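You operate a simulated robot arm through the tools that you are given. There is no shell and no other tool. Be economical: measure what you need, move in short steps, check, and stop when the job is done.

You are at the controls of a simulated two-armed robot. One attempt, no reset.

TASK
Take the card from the desk top and put it on the cooler lid top. Fetch the 5 Ah battery from the front of the work tray and set it on the middle shelf of the right bay. Stack the purple can from the bench top on top of the brown can. Switch the fan switch on. The order is free. Set down upright: battery.

The check looks at the end state, three seconds after you hand in, the way a careful person would. Anything else that was tipped, shoved, dropped, spilled or broken makes it a failure. Lids that push on must go on centred and level and be pressed home; caps that screw on are set level and turned clockwise until they are tight.

THE ROBOT
Two 7-joint arms with fingered hands on one trunk, on a base that drives. Base frame: it is fixed to the floor where the robot stands at the start and does not move with it; the origin is under the middle of the robot, x ahead of it, y to its left, z up. Readings come in mm, rad, newtons and seconds.
The left shoulder is at the start at [36, 172, 1197], the right one opposite. With the tool pointing down near the work surface each hand reaches from about 260 to 740 mm from the robot's upright axis, wherever it stands, measured 20 degrees to its own side. Places, roughly: battery [3000, -250, 1000]; can [4500, 0, 1000]; card [500, 250, 750]; cooler lid top [-1500, -1200, 800]; fan switch [5700, -1300, 1100]; middle shelf of the right bay [4500, -1800, 1200]. Payload 4 kg a hand.
Tool frame (each hand has its own): the origin (TCP) lies between the finger pads and is the grasp point; the fingertips stand 26 mm ahead of it; z points along the fingers, y is the line along which they close. The gripper opens to 132 mm. The gripper's body begins 73 mm behind the TCP. The gripper is a hand of 4 fingers: y runs from the thumb to the fingers, the wrist lies at [0, 0, -224] in the tool frame, and closing takes about 1.5 s.
Orientation is that of the tool frame in the base frame, as a unit quaternion [x, y, z, w]. With the fingers straight down and closing along the base's y, the tool's x points along the base's -x, its y along +y and its z along -z.

THE INTERFACE
- The arms move only by the tool arm_command. It takes "left_motion", "right_motion" or both (then of equal length, played together; a hand with none holds still); each is a list of rows, each a list of 7 numbers: the shift along the tool's x, y, z in mm, then the turn, a rotation vector about the tool's x, y, z in rad, then the gripper command, from -1 (shut) to 1 (fully open), values between in proportion. In form: [[tx, ty, tz, ax, ay, az, hand], ...]. A call has 1 to 10 rows; each row is the pose to reach, as a shift and turn from the pose commanded when the call began, along the tool's axes at that moment. A row lasts 0.2 s, in which the tool goes at most 50 mm and 0.15 rad; a call with a longer step from one row to the next is refused whole, and so is a gripper value outside its range. A pose out of reach is approached as far as the arm can. The call stops where the force on the tool passes 40 N (or 10 N more than at its start, if that is more) or the arm is blocked; 0.2 s more then pass. The fingers move at their own pace (about 45 mm/s each) and stop on an object; they squeeze with about 28 N. The grip force told is the motor's: it shows also when the fingers shut on nothing. Time passes only in rows, and 0.2 s behind the last, so rows that repeat a pose let the fingers close. It gives the time, the measured TCP pose, the force on the tool (base axes), the opening and the grip force at its end, in the units of the frame above (readings bear some noise), with the torque about the TCP (base axes, N m) and any sound that the robot's microphone picked up, and new pictures: "pictures" is both (left out), scene, wrist or none (wrist: the cameras of the hands that moved).
- Cameras (640 x 400 px; columns grow to the right, rows downward): "scene" is now at [102.6, 30.2, 1357.4]; the picture's right is [0.53, -0.85, -0.00], its down [-0.58, -0.36, -0.73] and it looks along [0.62, 0.38, -0.69] (base axes); focal length 284 px, centre (320, 200). "left" rides on the left gripper at [-69, 2, -97] in its tool frame; the picture's right is [-0.02, -1.00, 0.00], its down [0.82, -0.02, -0.58] and it looks along [0.58, -0.01, 0.82] (tool axes); focal length 270 px, centre (320, 200). "right" rides on the right gripper at [68, 2, -97] in its tool frame; the picture's right is [-0.03, 1.00, 0.00], its down [-0.82, -0.02, -0.58] and it looks along [-0.58, -0.02, 0.82] (tool axes); focal length 270 px, centre (320, 200). There is no depth. A picture from a camera that has moved, and an enlarged one, comes with that camera's place and axes in the base frame and with its lens. The place of the scene camera against the robot may be out by one fixed shift of up to 25 mm in any direction.
- lift_body(by): slides the trunk up (or, below 0, down) by that many mm; the arms and the scene camera ride with it, the base frame stays. It gives what a move gives, with no picture.
- steer(legs): drives the robot by 1 to 6 legs, each [ahead, turn to the left] in mm and rad, along the robot's own axes; the way and the turn of a leg run together, so that a leg with both is an arc; at most 1500 mm and 3.142 rad a leg. The arms and the cameras ride along, it lands a little off, and it stops where it bumps. It gives what a move gives, and a new picture of the scene camera.
- hand_shape(shape, hand): the hand has 4 fingers and takes this shape, open, in about a second: jaw (thumb against the fingers, like two jaws); tri (thumb and two fingers); tip (a fingertip pinch); poke (one finger out to press); point (the index stretched); flat (the hand flat); cup (the hand cupped); fist (a fist). The gripper value then closes the fingers along that shape, each until it touches; the sizes above hold for jaw. It gives what a move gives, with no picture.
- pan_tilt(pan, tilt): turns the head with the scene camera to pan (to the left, within 1.501 rad either way) and tilt (down, from -0.506 to 1.204), counted from straight ahead of the robot. It gives what a move gives, and a new picture of the scene camera.
- inspect(camera, box): a new picture of the part [left, top, right, bottom] of that camera's present view, enlarged. No time passes.
- hand_in(): hands the job in; it is judged then, once.

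Work in short steps. Places have to be worked out from the pictures, the camera data and where the tool is seen: move nearer, look again, correct. Check each grasp and each placing, and mend what went wrong. You have 165 turns and 260 pictures in all, those below and enlarged ones among them. Open the grippers and draw the arms clear of the work before you hand the job in, unless the task says otherwise; then end with one line.

The tools are called after "Emit:" as name(argument=value, ...) on one line, values as JSON. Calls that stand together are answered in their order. arm_command: Moves the arms, as the interface text tells. Its arguments: {"type":"object","properties":{"left_motion":{"type":"array"},"right_motion":{"type":"array"},"pictures":{"type":"string","enum":["both","scene","wrist","none"]}},"required":[]} The other tools are called the same way: lift_body (by) slides the trunk up or down; hand_shape (shape, hand) gives the hand a shape; steer (legs) drives the base; pan_tilt (pan, tilt) turns the head that bears the scene camera; inspect (camera, box) takes an enlarged picture of a part of a camera's view; hand_in () hands the job in.

At the start:

```text
time: 0.0
left_position: [283.4, 275.6, 1128.2]
left_tcp_rot: [-0.002, 1.0, 0.0, 0.001]
left_ft_force: [-0.6, 0.0, -0.1]
left_torque: [0.01, 0.02, 0.0]
left_width: 131.7
left_finger_force: 0.1
left_shape: jaw
right_position: [543.8, -11.1, 1017.4]
right_tcp_rot: [-0.001, 1.0, -0.001, 0.001]
right_ft_force: [-0.7, -0.6, 0.5]
right_torque: [-0.02, 0.01, 0.03]
right_width: 131.6
right_finger_force: 0.0
right_shape: jaw
trunk travel left (down, up): [-425.0, 330.0]
robot x, y, heading: [-0.2, -1.4, -0.003]
head pan, tilt: [0.559, 0.757]
```

scene: 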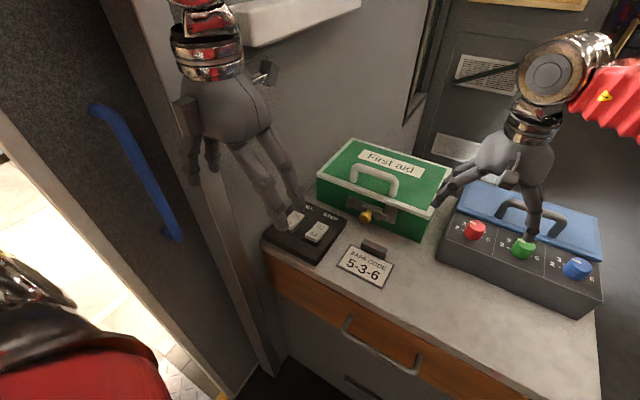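
right: 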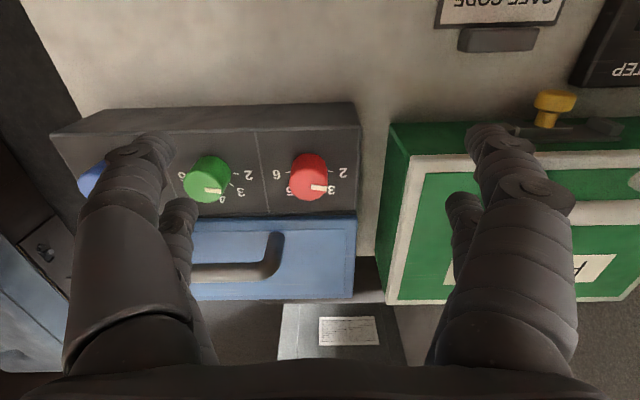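
left: 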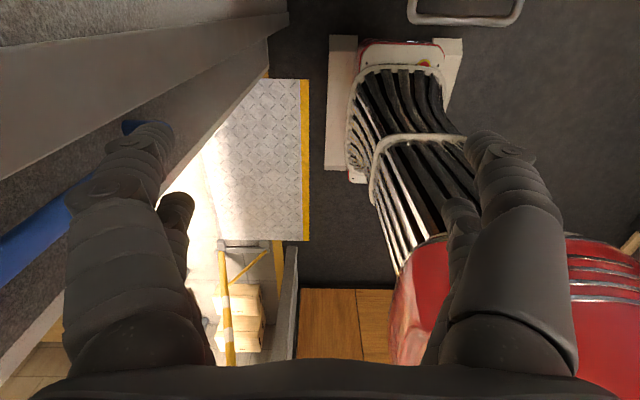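

The desk holds a first-aid box, a switch box, a code box and a card marked "SAFE CODE". I'll enlarge the card to judge its shape.

Emit:
inspect(camera="scene", box=[240, 180, 440, 305])

Emit:
inspect(camera="right", box=[400, 0, 640, 150])

```text
3.20 times, centred on (340, 242) of scene
camera zoom: at [102.6, 30.2, 1357.4], right [0.53, -0.85, 0.0], down [-0.58, -0.36, -0.73], along [0.62, 0.38, -0.69], focal length 909 px, centre (256, 64)
```

zoom: 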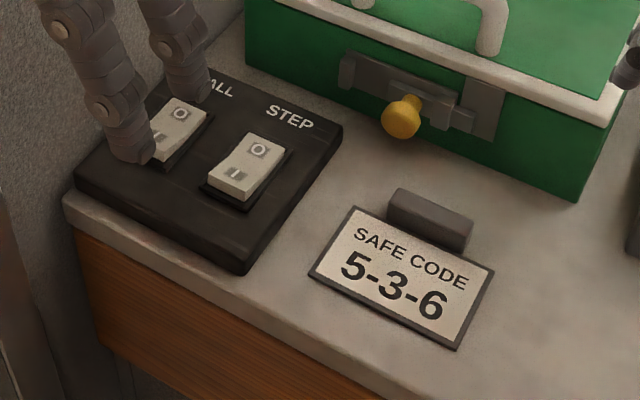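

```text
2.67 times, centred on (520, 75) of right
camera zoom: at [475.1, -9.4, 1114.7], right [0.02, 1.0, 0.0], down [0.82, -0.02, 0.58], along [0.58, -0.01, -0.82], focal length 721 px, centre (-213, 533)
```

zoom: 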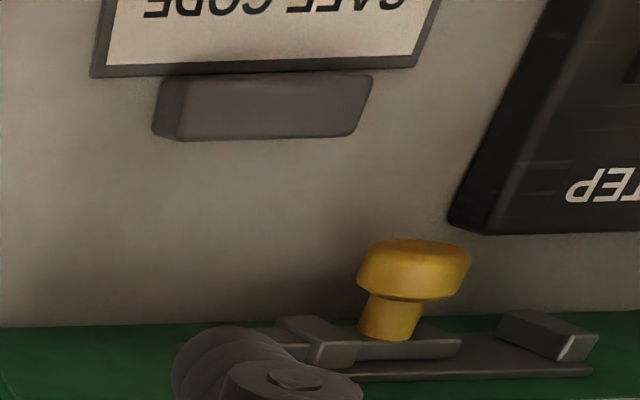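

The card lies flat with a raised grip tab at its far edge. I move the right hand aside and bring the left hand above it to view it with the left wrist camera.

Emit:
arm_command(left_motion=[[-40, -21, 20, 0, 0, 0, 1], [-80, -42, 40, 0, 0, 0, 1], [-120, -63, 60, 0, 0, 0, 1], [-160, -84, 80, 0, 0, 0, 1], [-180, -106, 100, 0, 0, 0, 1]], right_motion=[[0, -40, -10, 0, 0, 0, 1], [0, -80, -20, 0, 0, 0, 1], [0, -120, -30, 0, 0, 0, 1], [0, -160, -40, 0, 0, 0, 1], [0, -180, -40, 0, 0, 0, 1]])

```text
time: 1.4
left_position: [458.2, 163.7, 1059.6]
left_tcp_rot: [-0.001, 0.999, 0.007, 0.033]
left_ft_force: [0.4, 3.3, 1.5]
left_torque: [-0.18, 0.03, -0.03]
left_width: 131.9
left_finger_force: 0.1
left_shape: jaw
right_position: [528.2, -200.5, 1066.8]
right_tcp_rot: [-0.003, 1.0, 0.004, 0.006]
right_ft_force: [0.9, 0.2, 0.4]
right_torque: [-0.04, 0.03, -0.01]
right_width: 132.1
right_finger_force: 0.1
right_shape: jaw
trunk travel left (down, up): [-425.0, 330.0]
robot x, y, heading: [-3.1, 1.5, 0.001]
head pan, tilt: [0.559, 0.757]
stopped in row 5 (left hand): the arm was blocked; the commanded pose is now the measured one
camera scene: at [39.9, 17.6, 1363.3], right [0.53, -0.85, 0.02], down [-0.55, -0.36, -0.76], along [0.65, 0.39, -0.65], focal length 284 px, centre (320, 200)
camera right: at [458.0, -199.8, 1162.1], right [0.02, 1.0, 0.01], down [0.81, -0.02, 0.59], along [0.59, -0.01, -0.81], focal length 270 px, centre (320, 200)
camera left: at [518.7, 164.6, 1159.8], right [0.03, -1.0, -0.01], down [-0.85, -0.03, 0.52], along [-0.52, 0.0, -0.85], focal length 270 px, centre (320, 200)
```

scene: 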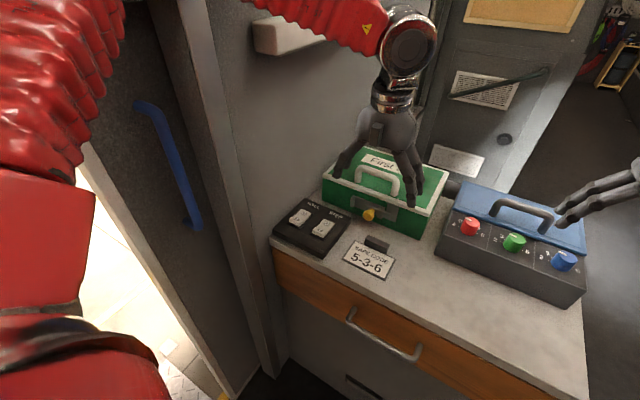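
right: 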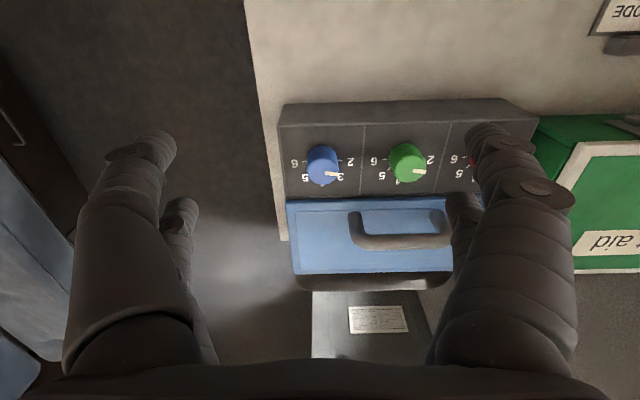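
left: 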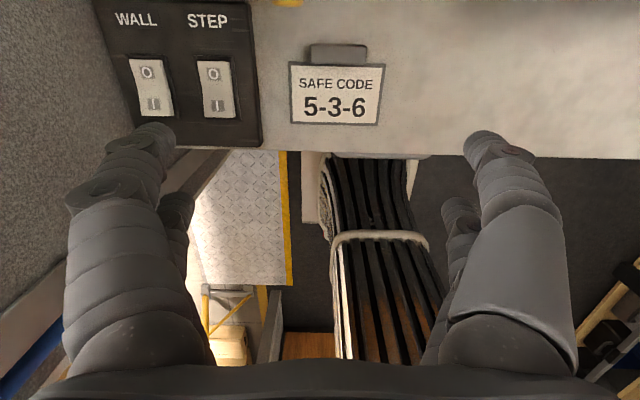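

The left arm's elbow got blocked, so I retract it; rays from the right and left cameras place the tab near [500, 147, 835]. I use the right hand instead, yawed a quarter turn so its fingers close across the tab.

Emit:
arm_command(left_motion=[[35, 22, -14, 0, 0, 0, 1], [70, 44, -28, 0, 0, 0, 1], [105, 66, -42, 0, 0, 0, 1], [140, 88, -56, 0, 0, 0, 1], [175, 112, -70, 0, 0, 0, 1], [175, 112, -70, 0, 0, 0, 1], [175, 112, -70, 0, 0, 0, 1], [175, 112, -70, 0, 0, 0, 1], [175, 112, -70, 0, 0, 0, 1], [175, 112, -70, 0, 0, 0, 1]], right_motion=[[0, 20, 0, 0, 0, -0.15, 1], [0, 40, 0, 0, 0, -0.3, 1], [0, 60, 0, 0, 0, -0.45, 1], [0, 90, 0, 0, 0, -0.6, 1], [0, 130, 10, 0, 0, -0.75, 1], [5, 175, 20, 0, 0, -0.9, 1], [10, 220, 30, 0, 0, -1.05, 1], [15, 265, 40, 0, 0, -1.2, 1], [20, 310, 50, 0, 0, -1.35, 1], [28, 347, 60, 0, 0, -1.5, 1]])

```text
time: 2.6
left_position: [407.6, 211.1, 1139.4]
left_tcp_rot: [0.063, 0.992, 0.102, 0.046]
left_ft_force: [-0.6, -12.3, -12.8]
left_torque: [1.39, -0.03, -0.06]
left_width: 131.9
left_finger_force: 0.1
left_shape: jaw
right_position: [613.4, -130.4, 1053.4]
right_tcp_rot: [-0.331, 0.944, -0.01, 0.006]
right_ft_force: [-1.8, -7.2, 3.6]
right_torque: [0.69, -0.15, -0.03]
right_width: 131.9
right_finger_force: 0.1
right_shape: jaw
trunk travel left (down, up): [-425.0, 330.0]
robot x, y, heading: [56.2, -1.1, -0.148]
head pan, tilt: [0.559, 0.757]
stopped in row 5 (left hand): the arm was blocked; the commanded pose is now the measured one
camera scene: at [153.4, -154.0, 1373.6], right [0.4, -0.91, -0.11], down [-0.62, -0.18, -0.76], along [0.67, 0.37, -0.64], focal length 284 px, centre (320, 200)
camera right: at [557.1, -170.3, 1148.6], right [-0.6, 0.8, -0.02], down [0.64, 0.5, 0.58], along [0.48, 0.34, -0.81], focal length 270 px, centre (320, 200)
camera left: at [464.4, 183.9, 1239.9], right [-0.09, -0.97, -0.21], down [-0.87, -0.03, 0.5], along [-0.49, 0.22, -0.84], focal length 270 px, centre (320, 200)
```

scene: 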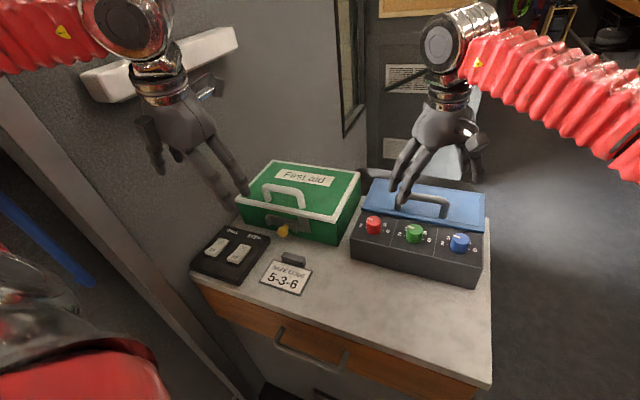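
right: 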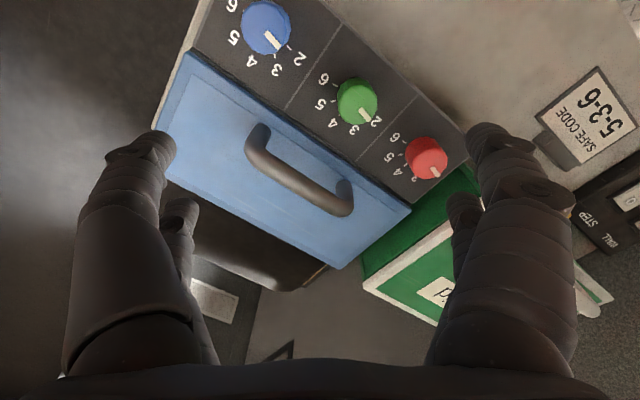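
left: 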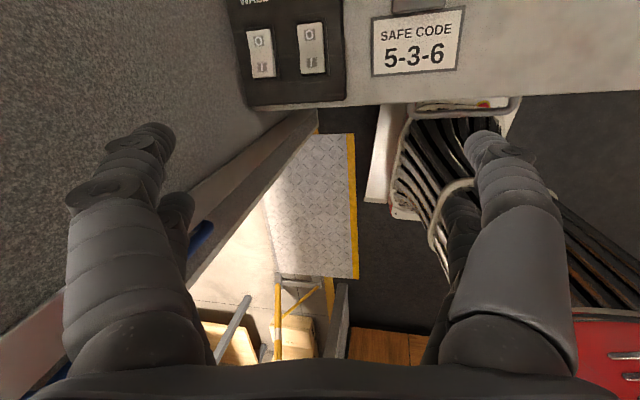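

The left elbow seems to be pushing off the wall and shoving the base. I look left to see what holds it.

Emit:
pan_tilt(pan=1.45, tilt=0.6)

Emit:
pan_tilt(pan=-0.5, tilt=0.3)

```text
time: 3.8
left_position: [419.2, 219.1, 1129.6]
left_tcp_rot: [0.094, 0.99, 0.099, 0.036]
left_ft_force: [0.7, 0.1, 0.1]
left_torque: [-0.03, -0.01, 0.03]
left_width: 132.1
left_finger_force: 0.0
left_shape: jaw
right_position: [611.8, -163.3, 1045.4]
right_tcp_rot: [-0.281, 0.96, -0.019, 0.001]
right_ft_force: [-0.4, 1.5, 0.6]
right_torque: [-0.02, 0.01, 0.0]
right_width: 132.1
right_finger_force: 0.0
right_shape: jaw
trunk travel left (down, up): [-425.0, 330.0]
robot x, y, heading: [65.4, -0.9, -0.145]
head pan, tilt: [1.45, 0.6]
camera scene: at [96.1, -84.8, 1389.0], right [0.97, -0.26, -0.01], down [-0.13, -0.45, -0.88], along [0.22, 0.86, -0.47], focal length 284 px, centre (320, 200)
```

scene: 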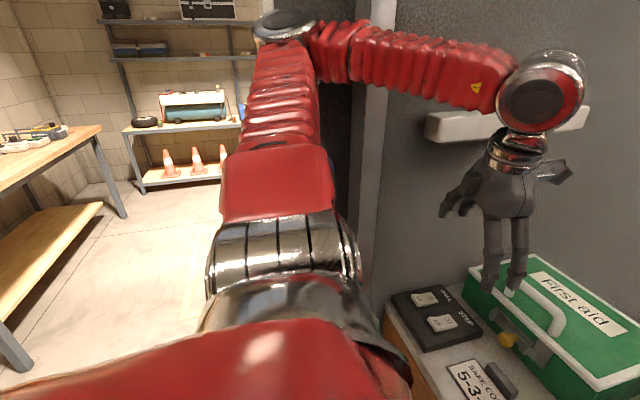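

```text
time: 5.7
left_position: [420.6, 220.0, 1130.7]
left_tcp_rot: [0.094, 0.99, 0.101, 0.037]
left_ft_force: [0.2, -0.1, -0.1]
left_torque: [0.01, -0.01, 0.03]
left_width: 131.8
left_finger_force: 0.1
left_shape: jaw
right_position: [612.8, -163.0, 1046.0]
right_tcp_rot: [-0.282, 0.959, -0.019, 0.002]
right_ft_force: [0.1, 0.0, 0.2]
right_torque: [0.03, 0.0, 0.0]
right_width: 131.8
right_finger_force: 0.2
right_shape: jaw
trunk travel left (down, up): [-425.0, 330.0]
robot x, y, heading: [67.1, 0.0, -0.142]
head pan, tilt: [-0.499, 0.3]
camera scene: at [148.6, -227.7, 1401.8], right [-0.6, -0.8, -0.1], down [-0.22, 0.28, -0.93], along [0.77, -0.53, -0.34], focal length 284 px, centre (320, 200)
```

scene: 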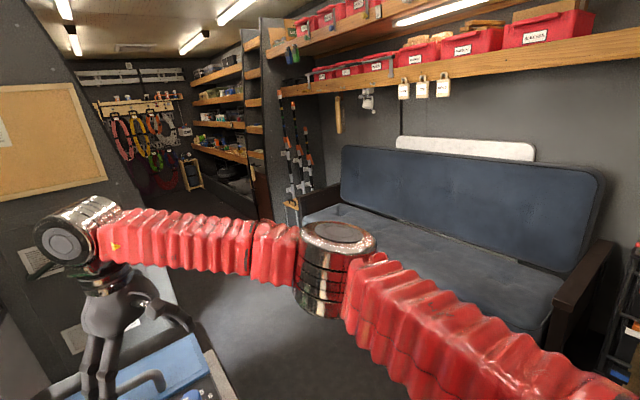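

The left elbow is out in the doorway, against the pillar. I back up to free it, and bring the heading back.

Emit:
steer(legs=[[-110, 0]])

Emit:
pan_tilt(pan=1.4, tilt=0.7)

```text
time: 6.3
left_position: [484.4, 281.2, 1143.2]
left_tcp_rot: [0.103, 0.982, 0.135, 0.077]
left_ft_force: [0.6, -0.6, 0.0]
left_torque: [0.03, 0.02, 0.01]
left_width: 132.0
left_finger_force: 0.0
left_shape: jaw
right_position: [607.9, -129.6, 1031.2]
right_tcp_rot: [-0.315, 0.941, -0.122, 0.007]
right_ft_force: [0.9, -1.3, -1.3]
right_torque: [0.08, 0.05, 0.03]
right_width: 132.2
right_finger_force: 0.1
right_shape: jaw
trunk travel left (down, up): [-425.0, 330.0]
robot x, y, heading: [67.8, 1.2, -0.144]
head pan, tilt: [-0.499, 0.3]
stopped in leg 1: the robot was blocked; the commanded pose is now the measured one
camera scene: at [132.6, -269.3, 1401.3], right [-0.6, -0.79, -0.13], down [-0.21, 0.31, -0.93], along [0.77, -0.53, -0.35], focal length 284 px, centre (320, 200)
```

scene: 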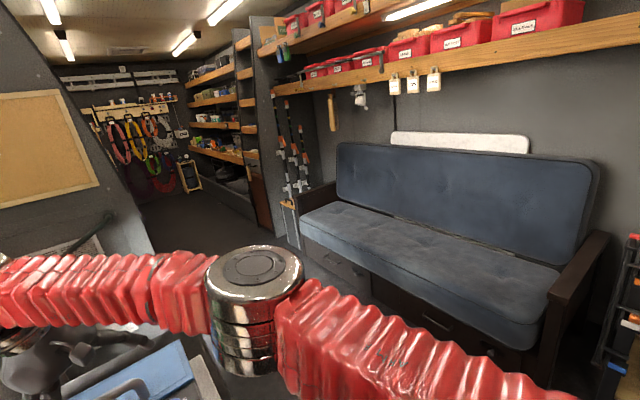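

```text
time: 8.2
left_position: [495.1, 271.9, 1143.1]
left_tcp_rot: [0.107, 0.982, 0.118, 0.102]
left_ft_force: [-0.1, -1.1, 0.0]
left_torque: [0.02, -0.03, -0.01]
left_width: 132.0
left_finger_force: 0.0
left_shape: jaw
right_position: [607.7, -129.7, 1030.2]
right_tcp_rot: [-0.32, 0.939, -0.124, 0.007]
right_ft_force: [0.0, -0.4, -0.7]
right_torque: [0.0, 0.02, 0.0]
right_width: 131.8
right_finger_force: 0.0
right_shape: jaw
trunk travel left (down, up): [-425.0, 330.0]
robot x, y, heading: [66.2, 3.5, -0.143]
head pan, tilt: [1.4, 0.7]
camera scene: at [84.5, -128.8, 1384.4], right [0.95, -0.31, -0.02], down [-0.18, -0.5, -0.85], along [0.25, 0.81, -0.53], focal length 284 px, centre (320, 200)
```

scene: 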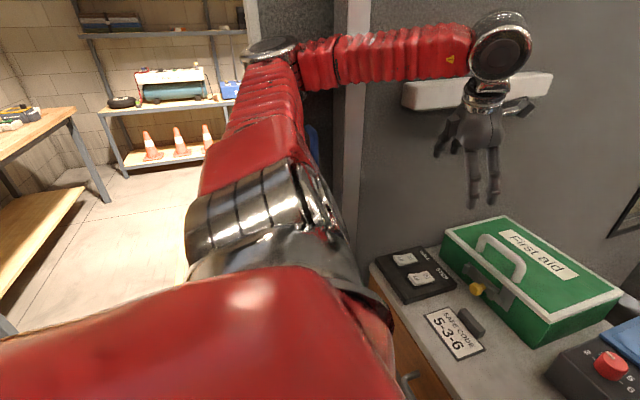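

The base didn't move: the elbow is wedged on the door frame. I extend the left hand forward and inward so the elbow comes off the frame.

Emit:
arm_command(left_motion=[[-26, -7, 3, 0, 0, 0, 1], [-52, -14, 6, 0, 0, 0, 1], [-78, -21, 9, 0, 0, 0, 1], [-104, -28, 12, 0, 0, 0, 1], [-129, -35, 15, 0, 0, 0, 1]], pictures="scene")

```text
time: 8.6
left_position: [487.5, 331.6, 1155.3]
left_tcp_rot: [0.116, 0.978, 0.16, 0.06]
left_ft_force: [-0.3, -14.6, -6.5]
left_torque: [-0.25, -0.07, -0.09]
left_width: 130.8
left_finger_force: 0.1
left_shape: jaw
right_position: [622.4, -118.6, 991.7]
right_tcp_rot: [-0.364, 0.913, -0.184, -0.01]
right_ft_force: [-0.4, 1.1, -2.1]
right_torque: [-0.07, 0.0, -0.03]
right_width: 132.1
right_finger_force: 0.1
right_shape: jaw
trunk travel left (down, up): [-425.0, 330.0]
robot x, y, heading: [62.4, -0.2, -0.151]
head pan, tilt: [1.4, 0.7]
stopped in row 1 (left hand): the arm was blocked; the commanded pose is now the measured one
camera scene: at [93.1, -121.4, 1378.1], right [0.95, -0.31, -0.02], down [-0.18, -0.5, -0.85], along [0.25, 0.81, -0.53], focal length 284 px, centre (320, 200)
```

scene: 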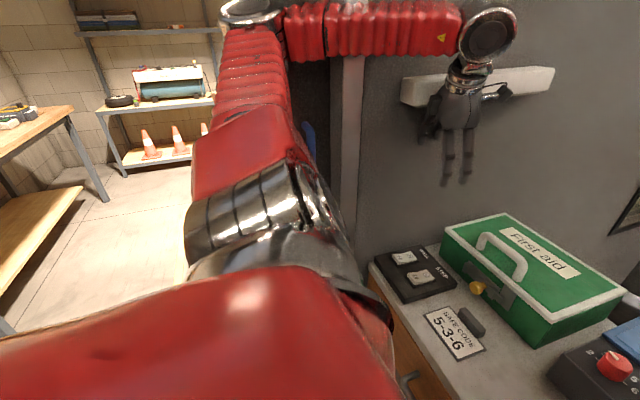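

The whole trunk is leaning right, since the left forearm pushes off the left wall. I swing the left hand inward (-y) to relieve it.

Emit:
arm_command(left_motion=[[-1, -19, -7, 0, 0, 0, 1], [-2, -38, -14, 0, 0, 0, 1], [-3, -58, -20, 0, 0, 0, 1], [-4, -77, -26, 0, 0, 0, 1], [-5, -96, -33, 0, 0, 0, 1]], pictures="scene")

```text
time: 8.8
left_position: [496.1, 325.1, 1156.0]
left_tcp_rot: [0.209, 0.961, 0.15, 0.099]
left_ft_force: [-1.3, -16.0, -19.0]
left_torque: [0.44, -0.49, 0.18]
left_width: 132.1
left_finger_force: 0.2
left_shape: jaw
right_position: [670.3, -159.8, 956.1]
right_tcp_rot: [-0.375, 0.895, -0.241, -0.023]
right_ft_force: [1.6, 2.5, -0.2]
right_torque: [-0.17, -0.01, -0.04]
right_width: 132.1
right_finger_force: 0.0
right_shape: jaw
trunk travel left (down, up): [-425.0, 330.0]
robot x, y, heading: [66.4, -3.2, -0.154]
head pan, tilt: [1.4, 0.7]
stopped in row 1 (left hand): the force on the tool passed its limit at 101 N (the readings are from after the stop); the commanded pose is now the measured one
camera scene: at [106.9, -104.2, 1381.0], right [0.95, -0.32, -0.03], down [-0.2, -0.51, -0.84], along [0.25, 0.8, -0.55], focal length 284 px, centre (320, 200)
```

scene: 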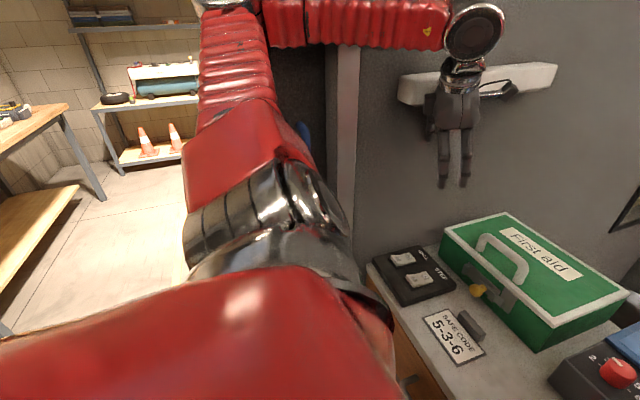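

The hand itself met 101 N. I look at the left wrist camera and enlarge the hand.

Emit:
inspect(camera="scene", box=[240, 0, 600, 225])

Emit:
inspect(camera="left", box=[0, 0, 640, 400])

Emit:
inspect(camera="right", box=[0, 0, 640, 400])

```text
1.78 times, centred on (420, 112) of scene
camera zoom: at [106.9, -104.2, 1381.0], right [0.95, -0.32, -0.03], down [-0.2, -0.51, -0.84], along [0.25, 0.8, -0.55], focal length 505 px, centre (142, 356)
```

zoom: 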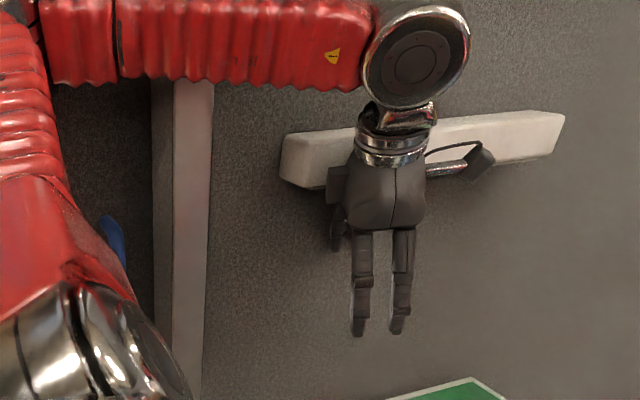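

```text
1.00 times, centred on (320, 200) of left (not enlarged: the box is as wide or as high as the picture)
camera zoom: at [532.5, 273.2, 1255.8], right [-0.35, -0.88, -0.32], down [-0.88, 0.19, 0.43], along [-0.32, 0.44, -0.84], focal length 270 px, centre (320, 200)
```

zoom: 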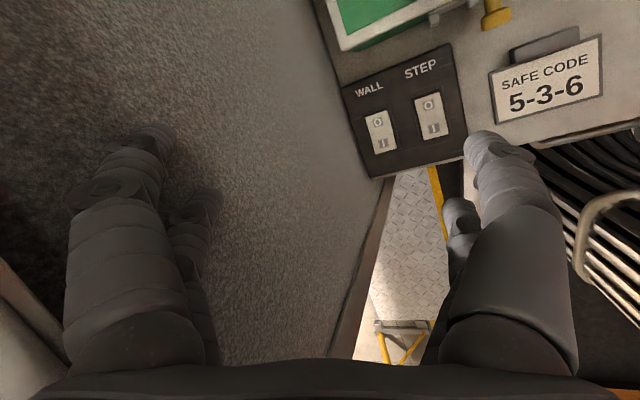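

```text
1.00 times, centred on (320, 200) of right (not enlarged: the box is as wide or as high as the picture)
camera zoom: at [605.7, -160.3, 1055.1], right [-0.66, 0.62, -0.42], down [0.52, 0.78, 0.34], along [0.54, 0.01, -0.84], focal length 270 px, centre (320, 200)
```

zoom: 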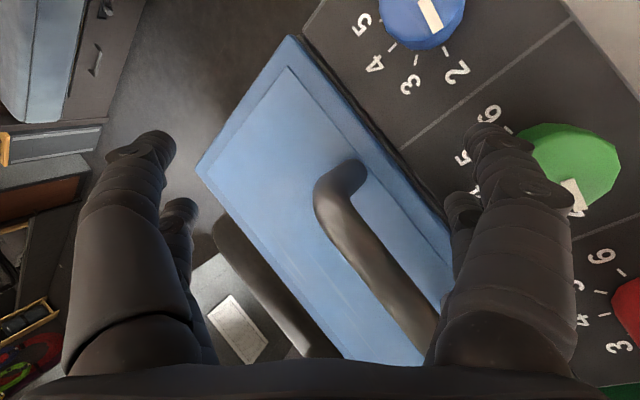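

The body seems to be swinging back toward upright, carrying the hand onto the wall, while the right hand has sunk near the blue box. I move the left hand further inward and raise the right.

Emit:
arm_command(left_motion=[[-10, -43, -13, 0, 0, 0, 1], [-20, -86, -27, 0, 0, 0, 1], [-20, -86, -27, 0, 0, 0, 1]], right_motion=[[0, 0, -40, 0, 0, 0, 1], [0, 0, -80, 0, 0, 0, 1], [0, 0, -80, 0, 0, 0, 1]], pictures="scene")

```text
time: 9.1
left_position: [495.1, 315.1, 1160.6]
left_tcp_rot: [0.271, 0.944, 0.114, 0.152]
left_ft_force: [-26.2, -137.9, -56.2]
left_torque: [8.99, -3.33, 4.31]
left_width: 132.1
left_finger_force: 0.1
left_shape: jaw
right_position: [696.4, -219.8, 953.0]
right_tcp_rot: [-0.372, 0.882, -0.286, -0.034]
right_ft_force: [10.9, 15.9, 106.5]
right_torque: [8.83, 4.16, -1.74]
right_width: 132.2
right_finger_force: 0.1
right_shape: jaw
right hand out of reach, approached as far as the arm can: row 1
trunk travel left (down, up): [-425.0, 330.0]
robot x, y, heading: [75.2, -0.1, -0.179]
head pan, tilt: [1.4, 0.7]
stopped in row 1 (left hand): the force on the tool passed its limit at 112 N (the readings are from after the stop); the commanded pose is now the measured one
camera scene: at [105.7, -92.3, 1382.1], right [0.94, -0.34, -0.02], down [-0.2, -0.51, -0.83], along [0.27, 0.79, -0.55], focal length 284 px, centre (320, 200)
```

scene: 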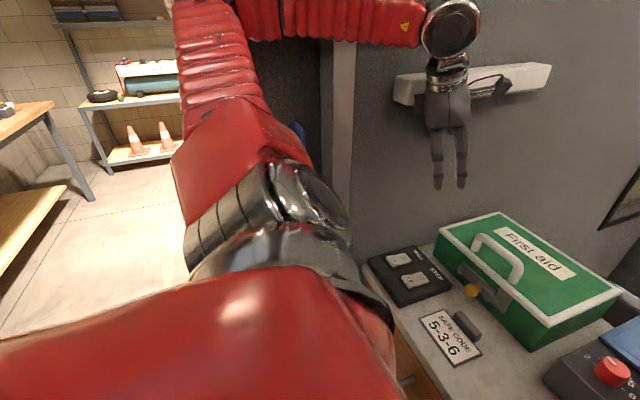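

The right hand is pressing on something with 100 N; I check with the cameras before anything else moves.

Emit:
pan_tilt(pan=-0.1, tilt=0.8)

Emit:
inspect(camera="right", box=[0, 0, 640, 400])

```text
time: 10.7
left_position: [500.7, 318.9, 1159.4]
left_tcp_rot: [0.225, 0.956, 0.113, 0.152]
left_ft_force: [-25.6, -121.4, -86.7]
left_torque: [7.56, -4.72, 4.62]
left_width: 131.8
left_finger_force: 0.2
left_shape: jaw
right_position: [617.1, -332.0, 861.9]
right_tcp_rot: [-0.368, 0.855, -0.316, -0.185]
right_ft_force: [1.2, -164.2, 153.4]
right_torque: [18.82, 0.3, 0.34]
right_width: 131.9
right_finger_force: 0.0
right_shape: jaw
trunk travel left (down, up): [-425.0, 330.0]
robot x, y, heading: [74.1, -5.2, -0.231]
head pan, tilt: [-0.099, 0.799]
camera scene: at [132.2, -236.7, 1363.4], right [-0.32, -0.94, -0.14], down [-0.65, 0.33, -0.68], along [0.69, -0.13, -0.72], focal length 284 px, centre (320, 200)
```

scene: 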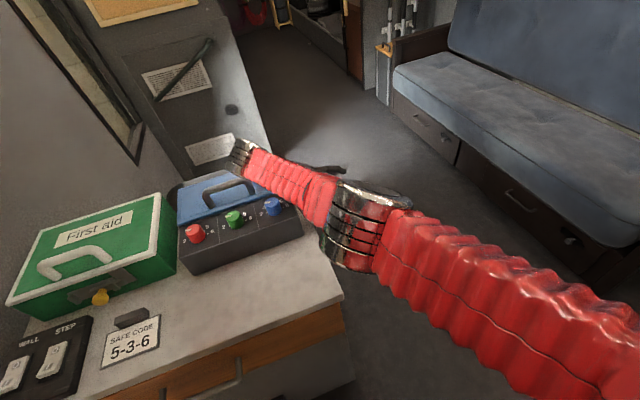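

```text
1.00 times, centred on (320, 200) of right (not enlarged: the box is as wide or as high as the picture)
camera zoom: at [578.2, -299.6, 967.7], right [-0.73, 0.54, -0.42], down [0.6, 0.8, -0.02], along [0.32, -0.26, -0.91], focal length 270 px, centre (320, 200)
```

zoom: 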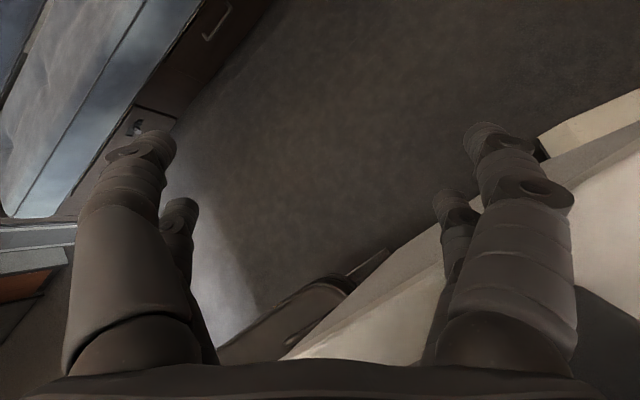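

Both hands are loaded: the left against the wall, the right against the desk's right edge. Turning the robot right moves both away from their contacts, so I try that gently.

Emit:
steer(legs=[[0, -0.2]])

```text
time: 11.4
left_position: [557.0, 292.2, 1140.1]
left_tcp_rot: [0.215, 0.94, -0.012, 0.263]
left_ft_force: [-0.9, 2.4, -3.7]
left_torque: [-0.27, -0.16, -0.1]
left_width: 131.9
left_finger_force: 0.2
left_shape: jaw
right_position: [564.0, -410.9, 854.5]
right_tcp_rot: [-0.275, 0.822, -0.428, -0.255]
right_ft_force: [2.2, 4.7, -1.5]
right_torque: [-0.33, 0.04, 0.03]
right_width: 132.0
right_finger_force: 0.0
right_shape: jaw
trunk travel left (down, up): [-425.0, 330.0]
robot x, y, heading: [69.4, -2.7, -0.236]
head pan, tilt: [-0.099, 0.799]
stopped in leg 1: the robot was blocked; the commanded pose is now the measured one
camera scene: at [114.5, -285.8, 1364.6], right [-0.33, -0.93, -0.18], down [-0.64, 0.36, -0.68], along [0.69, -0.11, -0.71], focal length 284 px, centre (320, 200)
```

scene: 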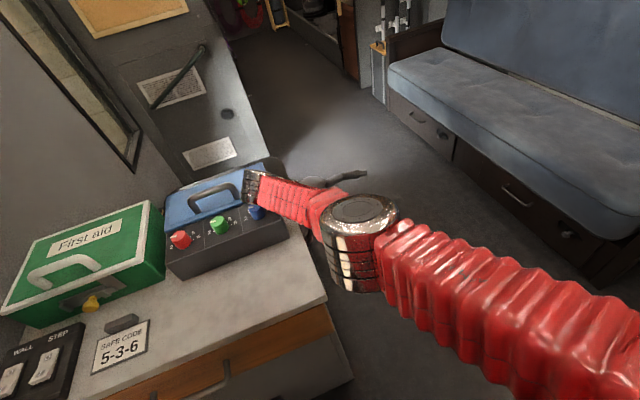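

Both hands are now force free, but the robot still leans and the base is blocked. I look steeply down on the left for what holds the base.

Emit:
pan_tilt(pan=1.5, tilt=1.1)

Emit:
pan_tilt(pan=1.5, tilt=0.2)

```text
time: 13.1
left_position: [556.4, 279.2, 1118.9]
left_tcp_rot: [0.224, 0.942, -0.028, 0.248]
left_ft_force: [0.0, -0.2, -0.9]
left_torque: [0.02, -0.02, 0.0]
left_width: 132.2
left_finger_force: 0.1
left_shape: jaw
right_position: [562.4, -423.0, 853.8]
right_tcp_rot: [-0.26, 0.82, -0.431, -0.272]
right_ft_force: [0.1, 1.1, -0.7]
right_torque: [-0.03, 0.0, 0.0]
right_width: 132.1
right_finger_force: 0.1
right_shape: jaw
trunk travel left (down, up): [-425.0, 330.0]
robot x, y, heading: [74.1, -5.4, -0.236]
head pan, tilt: [1.499, 1.1]
camera scene: at [61.1, -194.8, 1353.8], right [0.95, -0.3, -0.01], down [-0.24, -0.76, -0.6], along [0.18, 0.58, -0.8], focal length 284 px, centre (320, 200)
```

scene: 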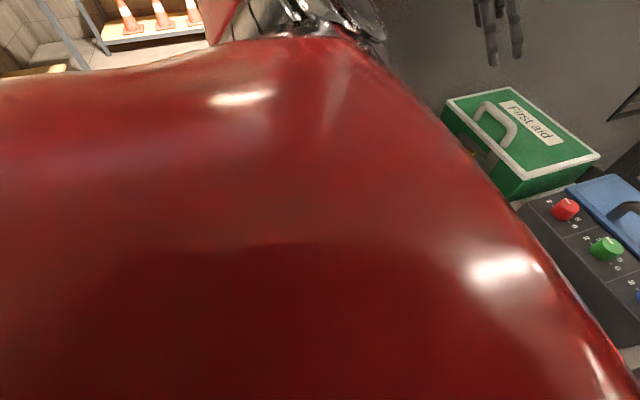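

```text
time: 14.3
left_position: [557.1, 280.5, 1119.2]
left_tcp_rot: [0.224, 0.943, -0.027, 0.246]
left_ft_force: [0.5, 0.2, -0.3]
left_torque: [-0.01, -0.01, 0.01]
left_width: 132.0
left_finger_force: 0.0
left_shape: jaw
right_position: [557.1, -435.1, 853.3]
right_tcp_rot: [-0.248, 0.819, -0.43, -0.289]
right_ft_force: [-0.6, -1.2, 0.0]
right_torque: [0.0, 0.04, -0.02]
right_width: 132.4
right_finger_force: 0.1
right_shape: jaw
trunk travel left (down, up): [-425.0, 330.0]
robot x, y, heading: [73.0, -2.9, -0.237]
head pan, tilt: [1.499, 0.201]
camera scene: at [68.0, -179.3, 1433.1], right [0.95, -0.3, -0.01], down [-0.01, -0.02, -1.0], along [0.3, 0.95, -0.02], focal length 284 px, centre (320, 200)
```

scene: 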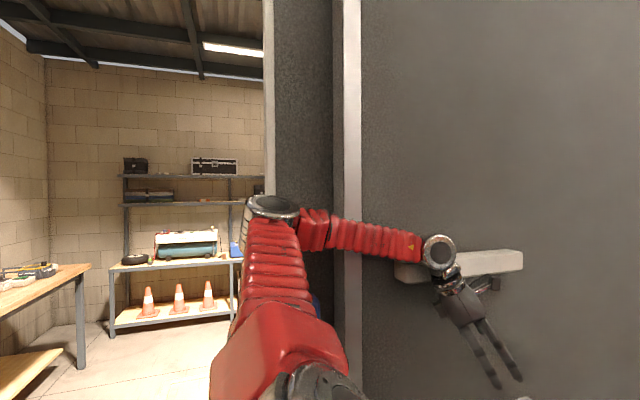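

The forearm runs around the door pillar with the elbow in the doorway. With the hands now free, I retry a short reverse.

Emit:
steer(legs=[[-80, 0]])

```text
time: 14.9
left_position: [575.6, 205.1, 1004.0]
left_tcp_rot: [0.241, 0.934, -0.171, 0.203]
left_ft_force: [0.7, 1.7, -0.2]
left_torque: [0.05, 0.01, 0.01]
left_width: 132.1
left_finger_force: 0.1
left_shape: jaw
right_position: [548.4, -456.9, 883.2]
right_tcp_rot: [-0.167, 0.796, -0.536, -0.226]
right_ft_force: [1.1, 0.1, -0.6]
right_torque: [-0.05, 0.0, -0.04]
right_width: 131.9
right_finger_force: 0.0
right_shape: jaw
trunk travel left (down, up): [-425.0, 330.0]
robot x, y, heading: [71.8, -8.5, -0.249]
head pan, tilt: [1.499, 0.201]
stopped in leg 1: the robot was blocked; the commanded pose is now the measured one
camera scene: at [49.9, -219.0, 1431.9], right [0.95, -0.31, -0.01], down [0.0, 0.01, -1.0], along [0.31, 0.95, 0.01], focal length 284 px, centre (320, 200)
```

scene: 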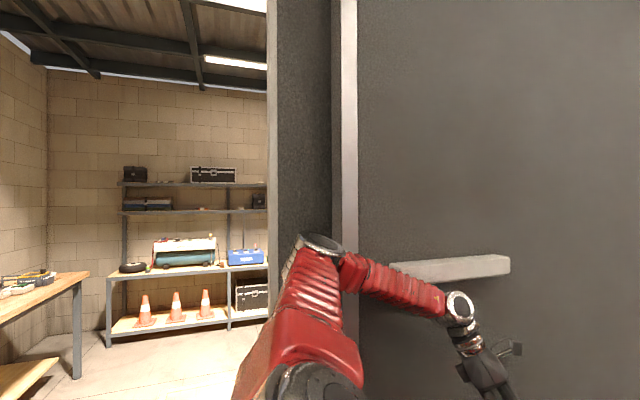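

The elbow has swung inward and may be clear now. I wait with still rows to see whether the trunk comes upright by itself.

Emit:
arm_command(left_motion=[[0, 0, 0, 0, 0, 0, 1], [0, 0, 0, 0, 0, 0, 1], [0, 0, 0, 0, 0, 0, 1], [0, 0, 0, 0, 0, 0, 1], [0, 0, 0, 0, 0, 0, 1]], right_motion=[[0, 0, 0, 0, 0, 0, 1], [0, 0, 0, 0, 0, 0, 1], [0, 0, 0, 0, 0, 0, 1], [0, 0, 0, 0, 0, 0, 1], [0, 0, 0, 0, 0, 0, 1]])

```text
time: 15.3
left_position: [563.9, 186.5, 963.0]
left_tcp_rot: [0.26, 0.917, -0.263, 0.147]
left_ft_force: [-53.3, -35.2, 214.0]
left_torque: [19.84, -6.97, 4.35]
left_width: 131.7
left_finger_force: 0.1
left_shape: jaw
right_position: [518.1, -497.4, 864.0]
right_tcp_rot: [-0.167, 0.737, -0.577, -0.311]
right_ft_force: [0.1, 1.7, -2.4]
right_torque: [-0.23, 0.07, -0.01]
right_width: 132.0
right_finger_force: 0.1
right_shape: jaw
trunk travel left (down, up): [-425.0, 330.0]
robot x, y, heading: [72.4, -6.4, -0.246]
head pan, tilt: [1.499, 0.201]
stopped in row 1 (left hand): the arm was blocked; the commanded pose is now the measured one
camera scene: at [47.6, -208.8, 1437.6], right [0.95, -0.31, 0.0], down [0.0, 0.0, -1.0], along [0.31, 0.95, 0.0], focal length 284 px, centre (320, 200)
camera right: at [490.3, -395.9, 920.5], right [-0.59, 0.27, -0.76], down [0.78, 0.46, -0.43], along [0.23, -0.85, -0.48], focal length 270 px, centre (320, 200)
camera left: at [607.1, 213.4, 1069.0], right [-0.53, -0.74, 0.42], down [-0.76, 0.63, 0.15], along [-0.37, -0.24, -0.9], focal length 270 px, centre (320, 200)
```

scene: 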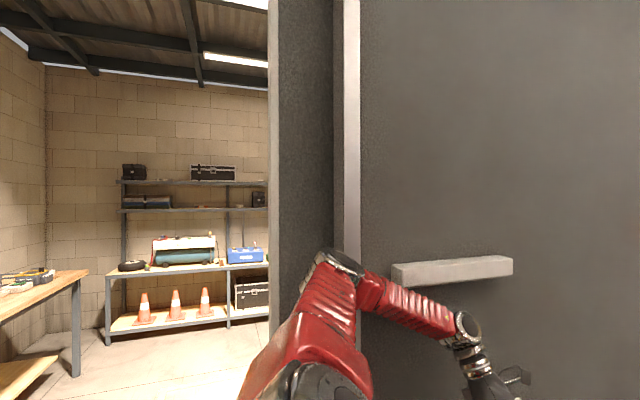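
right: 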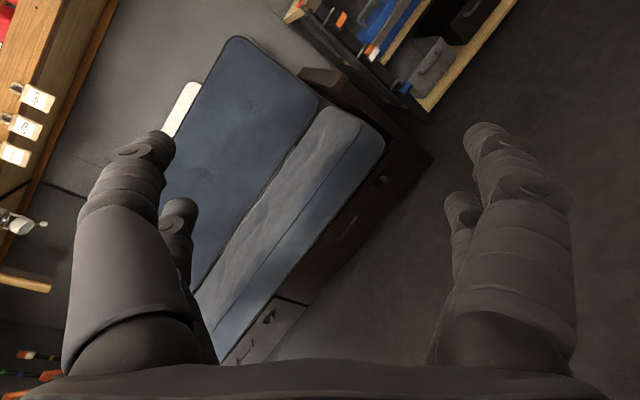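
left: 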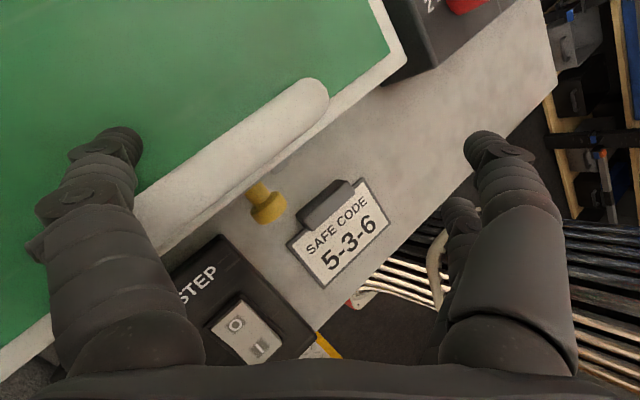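

The left hand has sagged onto the first-aid box with 214 N. I lift it straight up at once.

Emit:
arm_command(left_motion=[[-19, -19, -40, 0, 0, 0, 1], [-38, -38, -80, 0, 0, 0, 1], [-57, -57, -120, 0, 0, 0, 1]], pictures="wrist")

```text
time: 15.6
left_position: [566.0, 189.2, 977.7]
left_tcp_rot: [0.278, 0.877, -0.345, 0.185]
left_ft_force: [-31.8, 88.9, 187.0]
left_torque: [20.11, -8.81, 5.99]
left_width: 131.8
left_finger_force: 0.1
left_shape: jaw
right_position: [529.4, -463.3, 905.6]
right_tcp_rot: [-0.133, 0.751, -0.598, -0.247]
right_ft_force: [-0.3, 0.4, 1.7]
right_torque: [0.08, -0.12, 0.04]
right_width: 132.0
right_finger_force: 0.0
right_shape: jaw
trunk travel left (down, up): [-425.0, 330.0]
robot x, y, heading: [61.1, 0.1, -0.226]
head pan, tilt: [1.499, 0.201]
stopped in row 1 (left hand): the arm was blocked; the commanded pose is now the measured one
camera left: at [606.6, 234.3, 1078.1], right [-0.6, -0.62, 0.52], down [-0.72, 0.69, -0.01], along [-0.35, -0.38, -0.86], focal length 270 px, centre (320, 200)
```

left: 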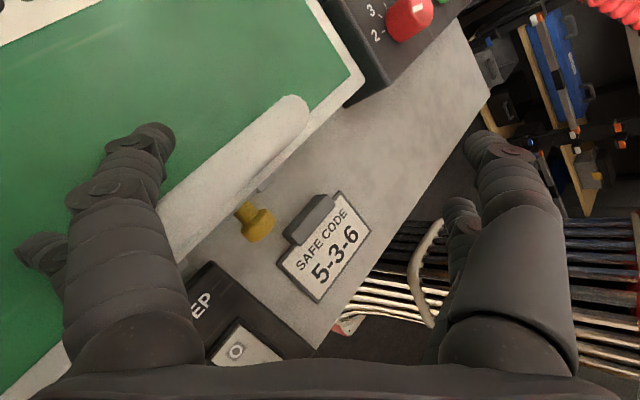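

Still loaded on the box. I raise the trunk, which lifts both arms without relying on the arm solution.

Emit:
lift_body(by=80)

Emit:
inspect(camera="left", box=[0, 0, 640, 400])

Emit:
inspect(camera="scene", box=[0, 0, 640, 400])

```text
time: 15.9
left_position: [570.7, 190.8, 984.1]
left_tcp_rot: [0.274, 0.859, -0.38, 0.206]
left_ft_force: [-56.5, 213.0, 219.7]
left_torque: [25.47, -10.11, 10.37]
left_width: 132.1
left_finger_force: 0.1
left_shape: jaw
right_position: [573.2, -487.1, 960.6]
right_tcp_rot: [-0.074, 0.762, -0.62, -0.17]
right_ft_force: [1.6, 0.0, -1.5]
right_torque: [-0.1, 0.02, -0.15]
right_width: 132.1
right_finger_force: 0.1
right_shape: jaw
trunk travel left (down, up): [-430.0, 326.0]
robot x, y, heading: [51.4, 0.3, -0.206]
head pan, tilt: [1.499, 0.201]
stopped: the arm was blocked; the commanded pose is now the measured one
```

```text
1.00 times, centred on (320, 200) of left (not enlarged: the box is as wide or as high as the picture)
camera zoom: at [609.9, 243.6, 1082.5], right [-0.61, -0.57, 0.56], down [-0.72, 0.69, -0.09], along [-0.33, -0.45, -0.83], focal length 270 px, centre (320, 200)
```

zoom: 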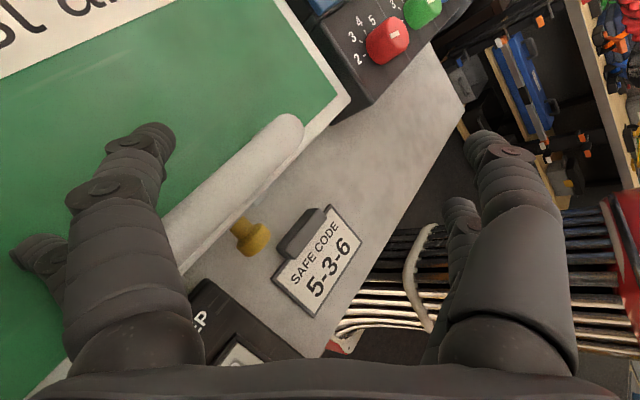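

```text
1.00 times, centred on (320, 200) of scene (not enlarged: the box is as wide or as high as the picture)
camera zoom: at [43.8, -226.4, 1439.3], right [0.96, -0.27, -0.01], down [-0.01, 0.02, -1.0], along [0.27, 0.96, 0.01], focal length 284 px, centre (320, 200)
```

zoom: 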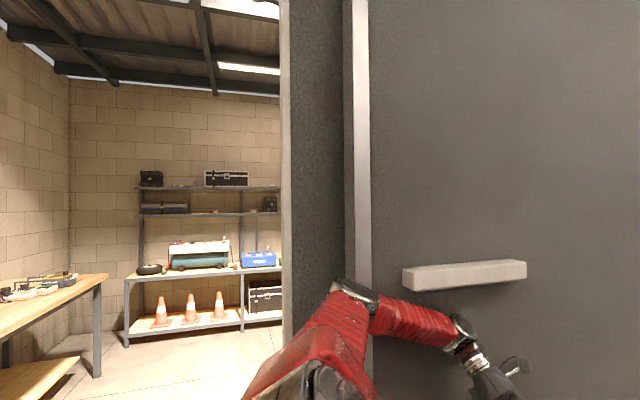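

The arm solution seems to ignore the lean, so each stop drags the hands right and down. I pull the left hand back along its own fingers (up and left), which unhooks it from the box.

Emit:
arm_command(left_motion=[[-8, 1, -48, 0, 0, 0, 1], [-16, 1, -96, 0, 0, 0, 1], [-24, 2, -144, 0, 0, 0, 1], [-32, 2, -192, 0, 0, 0, 1], [-32, 2, -192, 0, 0, 0, 1], [-32, 2, -192, 0, 0, 0, 1]], pictures="both")

```text
time: 16.2
left_position: [591.3, 162.6, 984.7]
left_tcp_rot: [0.353, 0.775, -0.463, 0.246]
left_ft_force: [10.1, -16.5, 53.5]
left_torque: [2.9, -2.07, -0.1]
left_width: 131.4
left_finger_force: 0.1
left_shape: jaw
right_position: [584.8, -461.8, 1000.1]
right_tcp_rot: [-0.017, 0.752, -0.651, -0.102]
right_ft_force: [-1.5, -2.8, -1.0]
right_torque: [0.05, -0.01, 0.11]
right_width: 131.8
right_finger_force: 0.1
right_shape: jaw
trunk travel left (down, up): [-430.0, 326.0]
robot x, y, heading: [44.5, 1.2, -0.197]
head pan, tilt: [1.499, 0.201]
stopped in row 1 (left hand): the arm was blocked; the commanded pose is now the measured one
camera scene: at [34.9, -179.0, 1437.7], right [0.96, -0.26, 0.0], down [0.0, -0.01, -1.0], along [0.26, 0.96, -0.02], focal length 284 px, centre (320, 200)
camera left: at [630.3, 227.0, 1075.0], right [-0.76, -0.33, 0.56], down [-0.56, 0.77, -0.31], along [-0.33, -0.55, -0.77], focal length 270 px, centre (320, 200)
```

scene: 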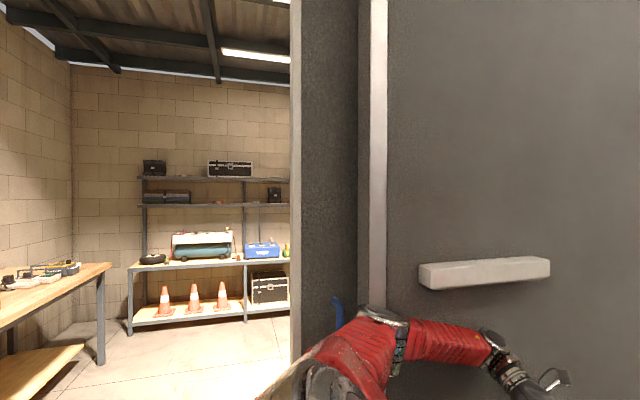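
left: 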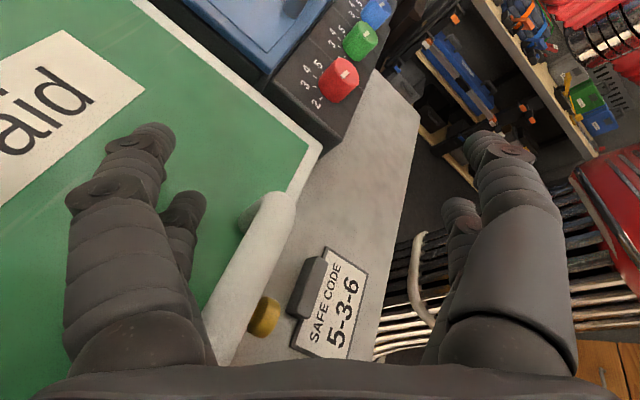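

Force has dropped and the trunk is coming back. I continue lifting the left hand up and slightly left.

Emit:
arm_command(left_motion=[[-25, -18, -38, 0, 0, 0, 1], [-50, -36, -76, 0, 0, 0, 1], [-75, -54, -114, 0, 0, 0, 1], [-75, -54, -114, 0, 0, 0, 1], [-75, -54, -114, 0, 0, 0, 1]], pictures="both")

```text
time: 16.6
left_position: [624.2, 134.7, 964.4]
left_tcp_rot: [0.439, 0.643, -0.571, 0.258]
left_ft_force: [-4.1, 2.9, 22.9]
left_torque: [0.3, -0.49, 0.16]
left_width: 130.1
left_finger_force: 0.2
left_shape: jaw
right_position: [613.4, -368.1, 999.8]
right_tcp_rot: [-0.054, 0.721, -0.685, -0.091]
right_ft_force: [-8.4, 16.9, -21.0]
right_torque: [-1.6, 0.07, 0.79]
right_width: 131.7
right_finger_force: 0.0
right_shape: jaw
trunk travel left (down, up): [-430.0, 326.0]
robot x, y, heading: [55.9, 1.5, -0.22]
head pan, tilt: [1.499, 0.201]
stopped in row 1 (left hand): the arm was blocked; the commanded pose is now the measured one
camera scene: at [72.1, -78.6, 1430.1], right [0.96, -0.28, 0.0], down [-0.03, -0.09, -1.0], along [0.28, 0.95, -0.09], focal length 284 px, centre (320, 200)
camera left: at [673.4, 209.2, 1041.9], right [-0.85, 0.03, 0.53], down [-0.31, 0.78, -0.55], along [-0.43, -0.63, -0.65], focal length 270 px, centre (320, 200)
```

scene: 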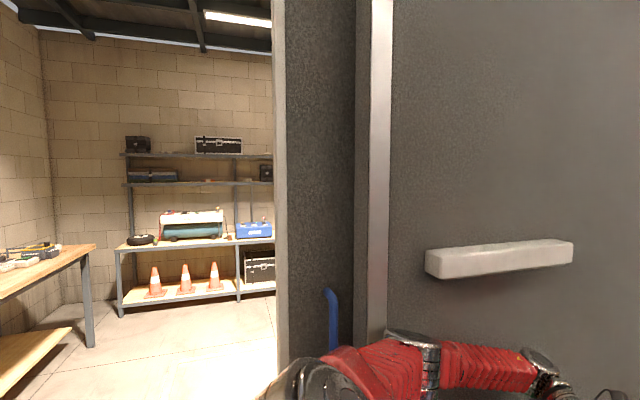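
left: 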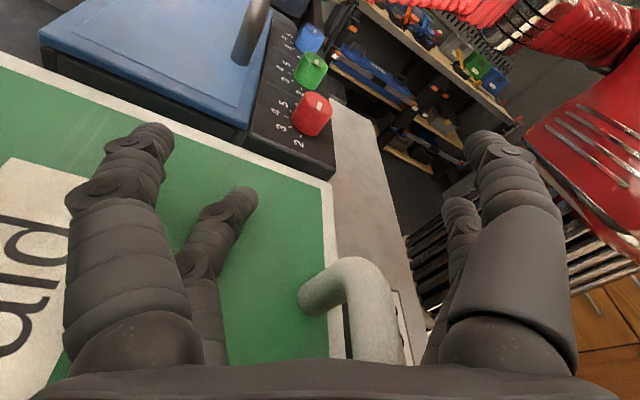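

The trunk is swinging back upright. I let time pass by turning the head forward and look.

Emit:
pan_tilt(pan=0.3, tilt=0.75)

```text
time: 18.0
left_position: [626.7, 133.6, 960.2]
left_tcp_rot: [0.413, 0.646, -0.583, 0.27]
left_ft_force: [62.6, 119.5, 216.1]
left_torque: [14.8, 4.27, -8.81]
left_width: 109.4
left_finger_force: 0.0
left_shape: jaw
right_position: [598.4, -427.3, 992.5]
right_tcp_rot: [0.04, -0.699, 0.7, 0.142]
right_ft_force: [3.1, 7.2, 3.8]
right_torque: [-0.32, -0.12, 0.06]
right_width: 131.8
right_finger_force: 0.1
right_shape: jaw
trunk travel left (down, up): [-430.0, 326.0]
robot x, y, heading: [67.3, -2.2, -0.269]
head pan, tilt: [0.3, 0.75]
camera scene: at [136.2, -175.5, 1374.6], right [0.03, -0.99, -0.11], down [-0.66, 0.06, -0.75], along [0.75, 0.1, -0.65], focal length 284 px, centre (320, 200)
```

scene: 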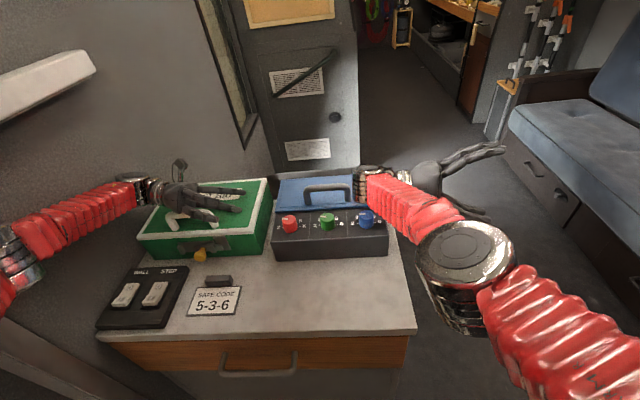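

The left hand still presses on the first-aid box. I command it up and left together with a roll that cancels the lean.

Emit:
arm_command(left_motion=[[-14, -26, -38, 0.067, -0.11, 0.017, 1], [-28, -52, -76, 0.067, -0.11, 0.017, 1], [-44, -75, -110, 0.067, -0.11, 0.017, 1], [-60, -95, -140, 0.067, -0.11, 0.017, 1], [-60, -95, -140, 0.067, -0.11, 0.017, 1]], pictures="scene")

```text
time: 18.3
left_position: [621.2, 134.0, 979.1]
left_tcp_rot: [-0.469, -0.536, 0.628, -0.313]
left_ft_force: [45.6, 46.4, 51.8]
left_torque: [5.25, 0.4, -5.0]
left_width: 131.8
left_finger_force: 0.2
left_shape: jaw
right_position: [587.9, -398.5, 1009.8]
right_tcp_rot: [0.044, -0.675, 0.719, 0.157]
right_ft_force: [-2.8, 0.5, -3.1]
right_torque: [-0.16, 0.04, 0.28]
right_width: 132.3
right_finger_force: 0.0
right_shape: jaw
trunk travel left (down, up): [-430.0, 326.0]
robot x, y, heading: [60.9, -2.3, -0.271]
head pan, tilt: [0.3, 0.75]
stopped in row 1 (left hand): the arm was blocked; the commanded pose is now the measured one
camera scene: at [125.3, -131.1, 1377.7], right [0.03, -1.0, -0.08], down [-0.65, 0.04, -0.76], along [0.76, 0.07, -0.65], focal length 284 px, centre (320, 200)
```

scene: 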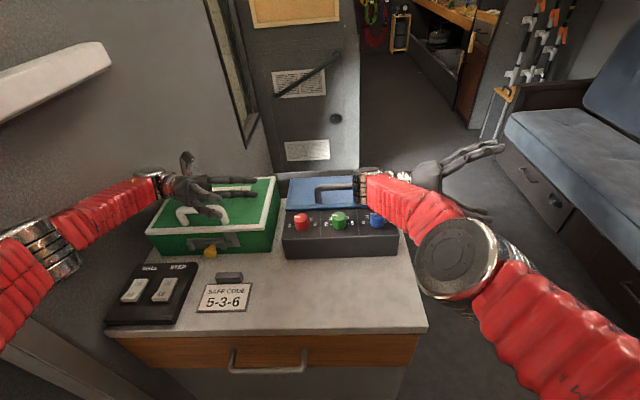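

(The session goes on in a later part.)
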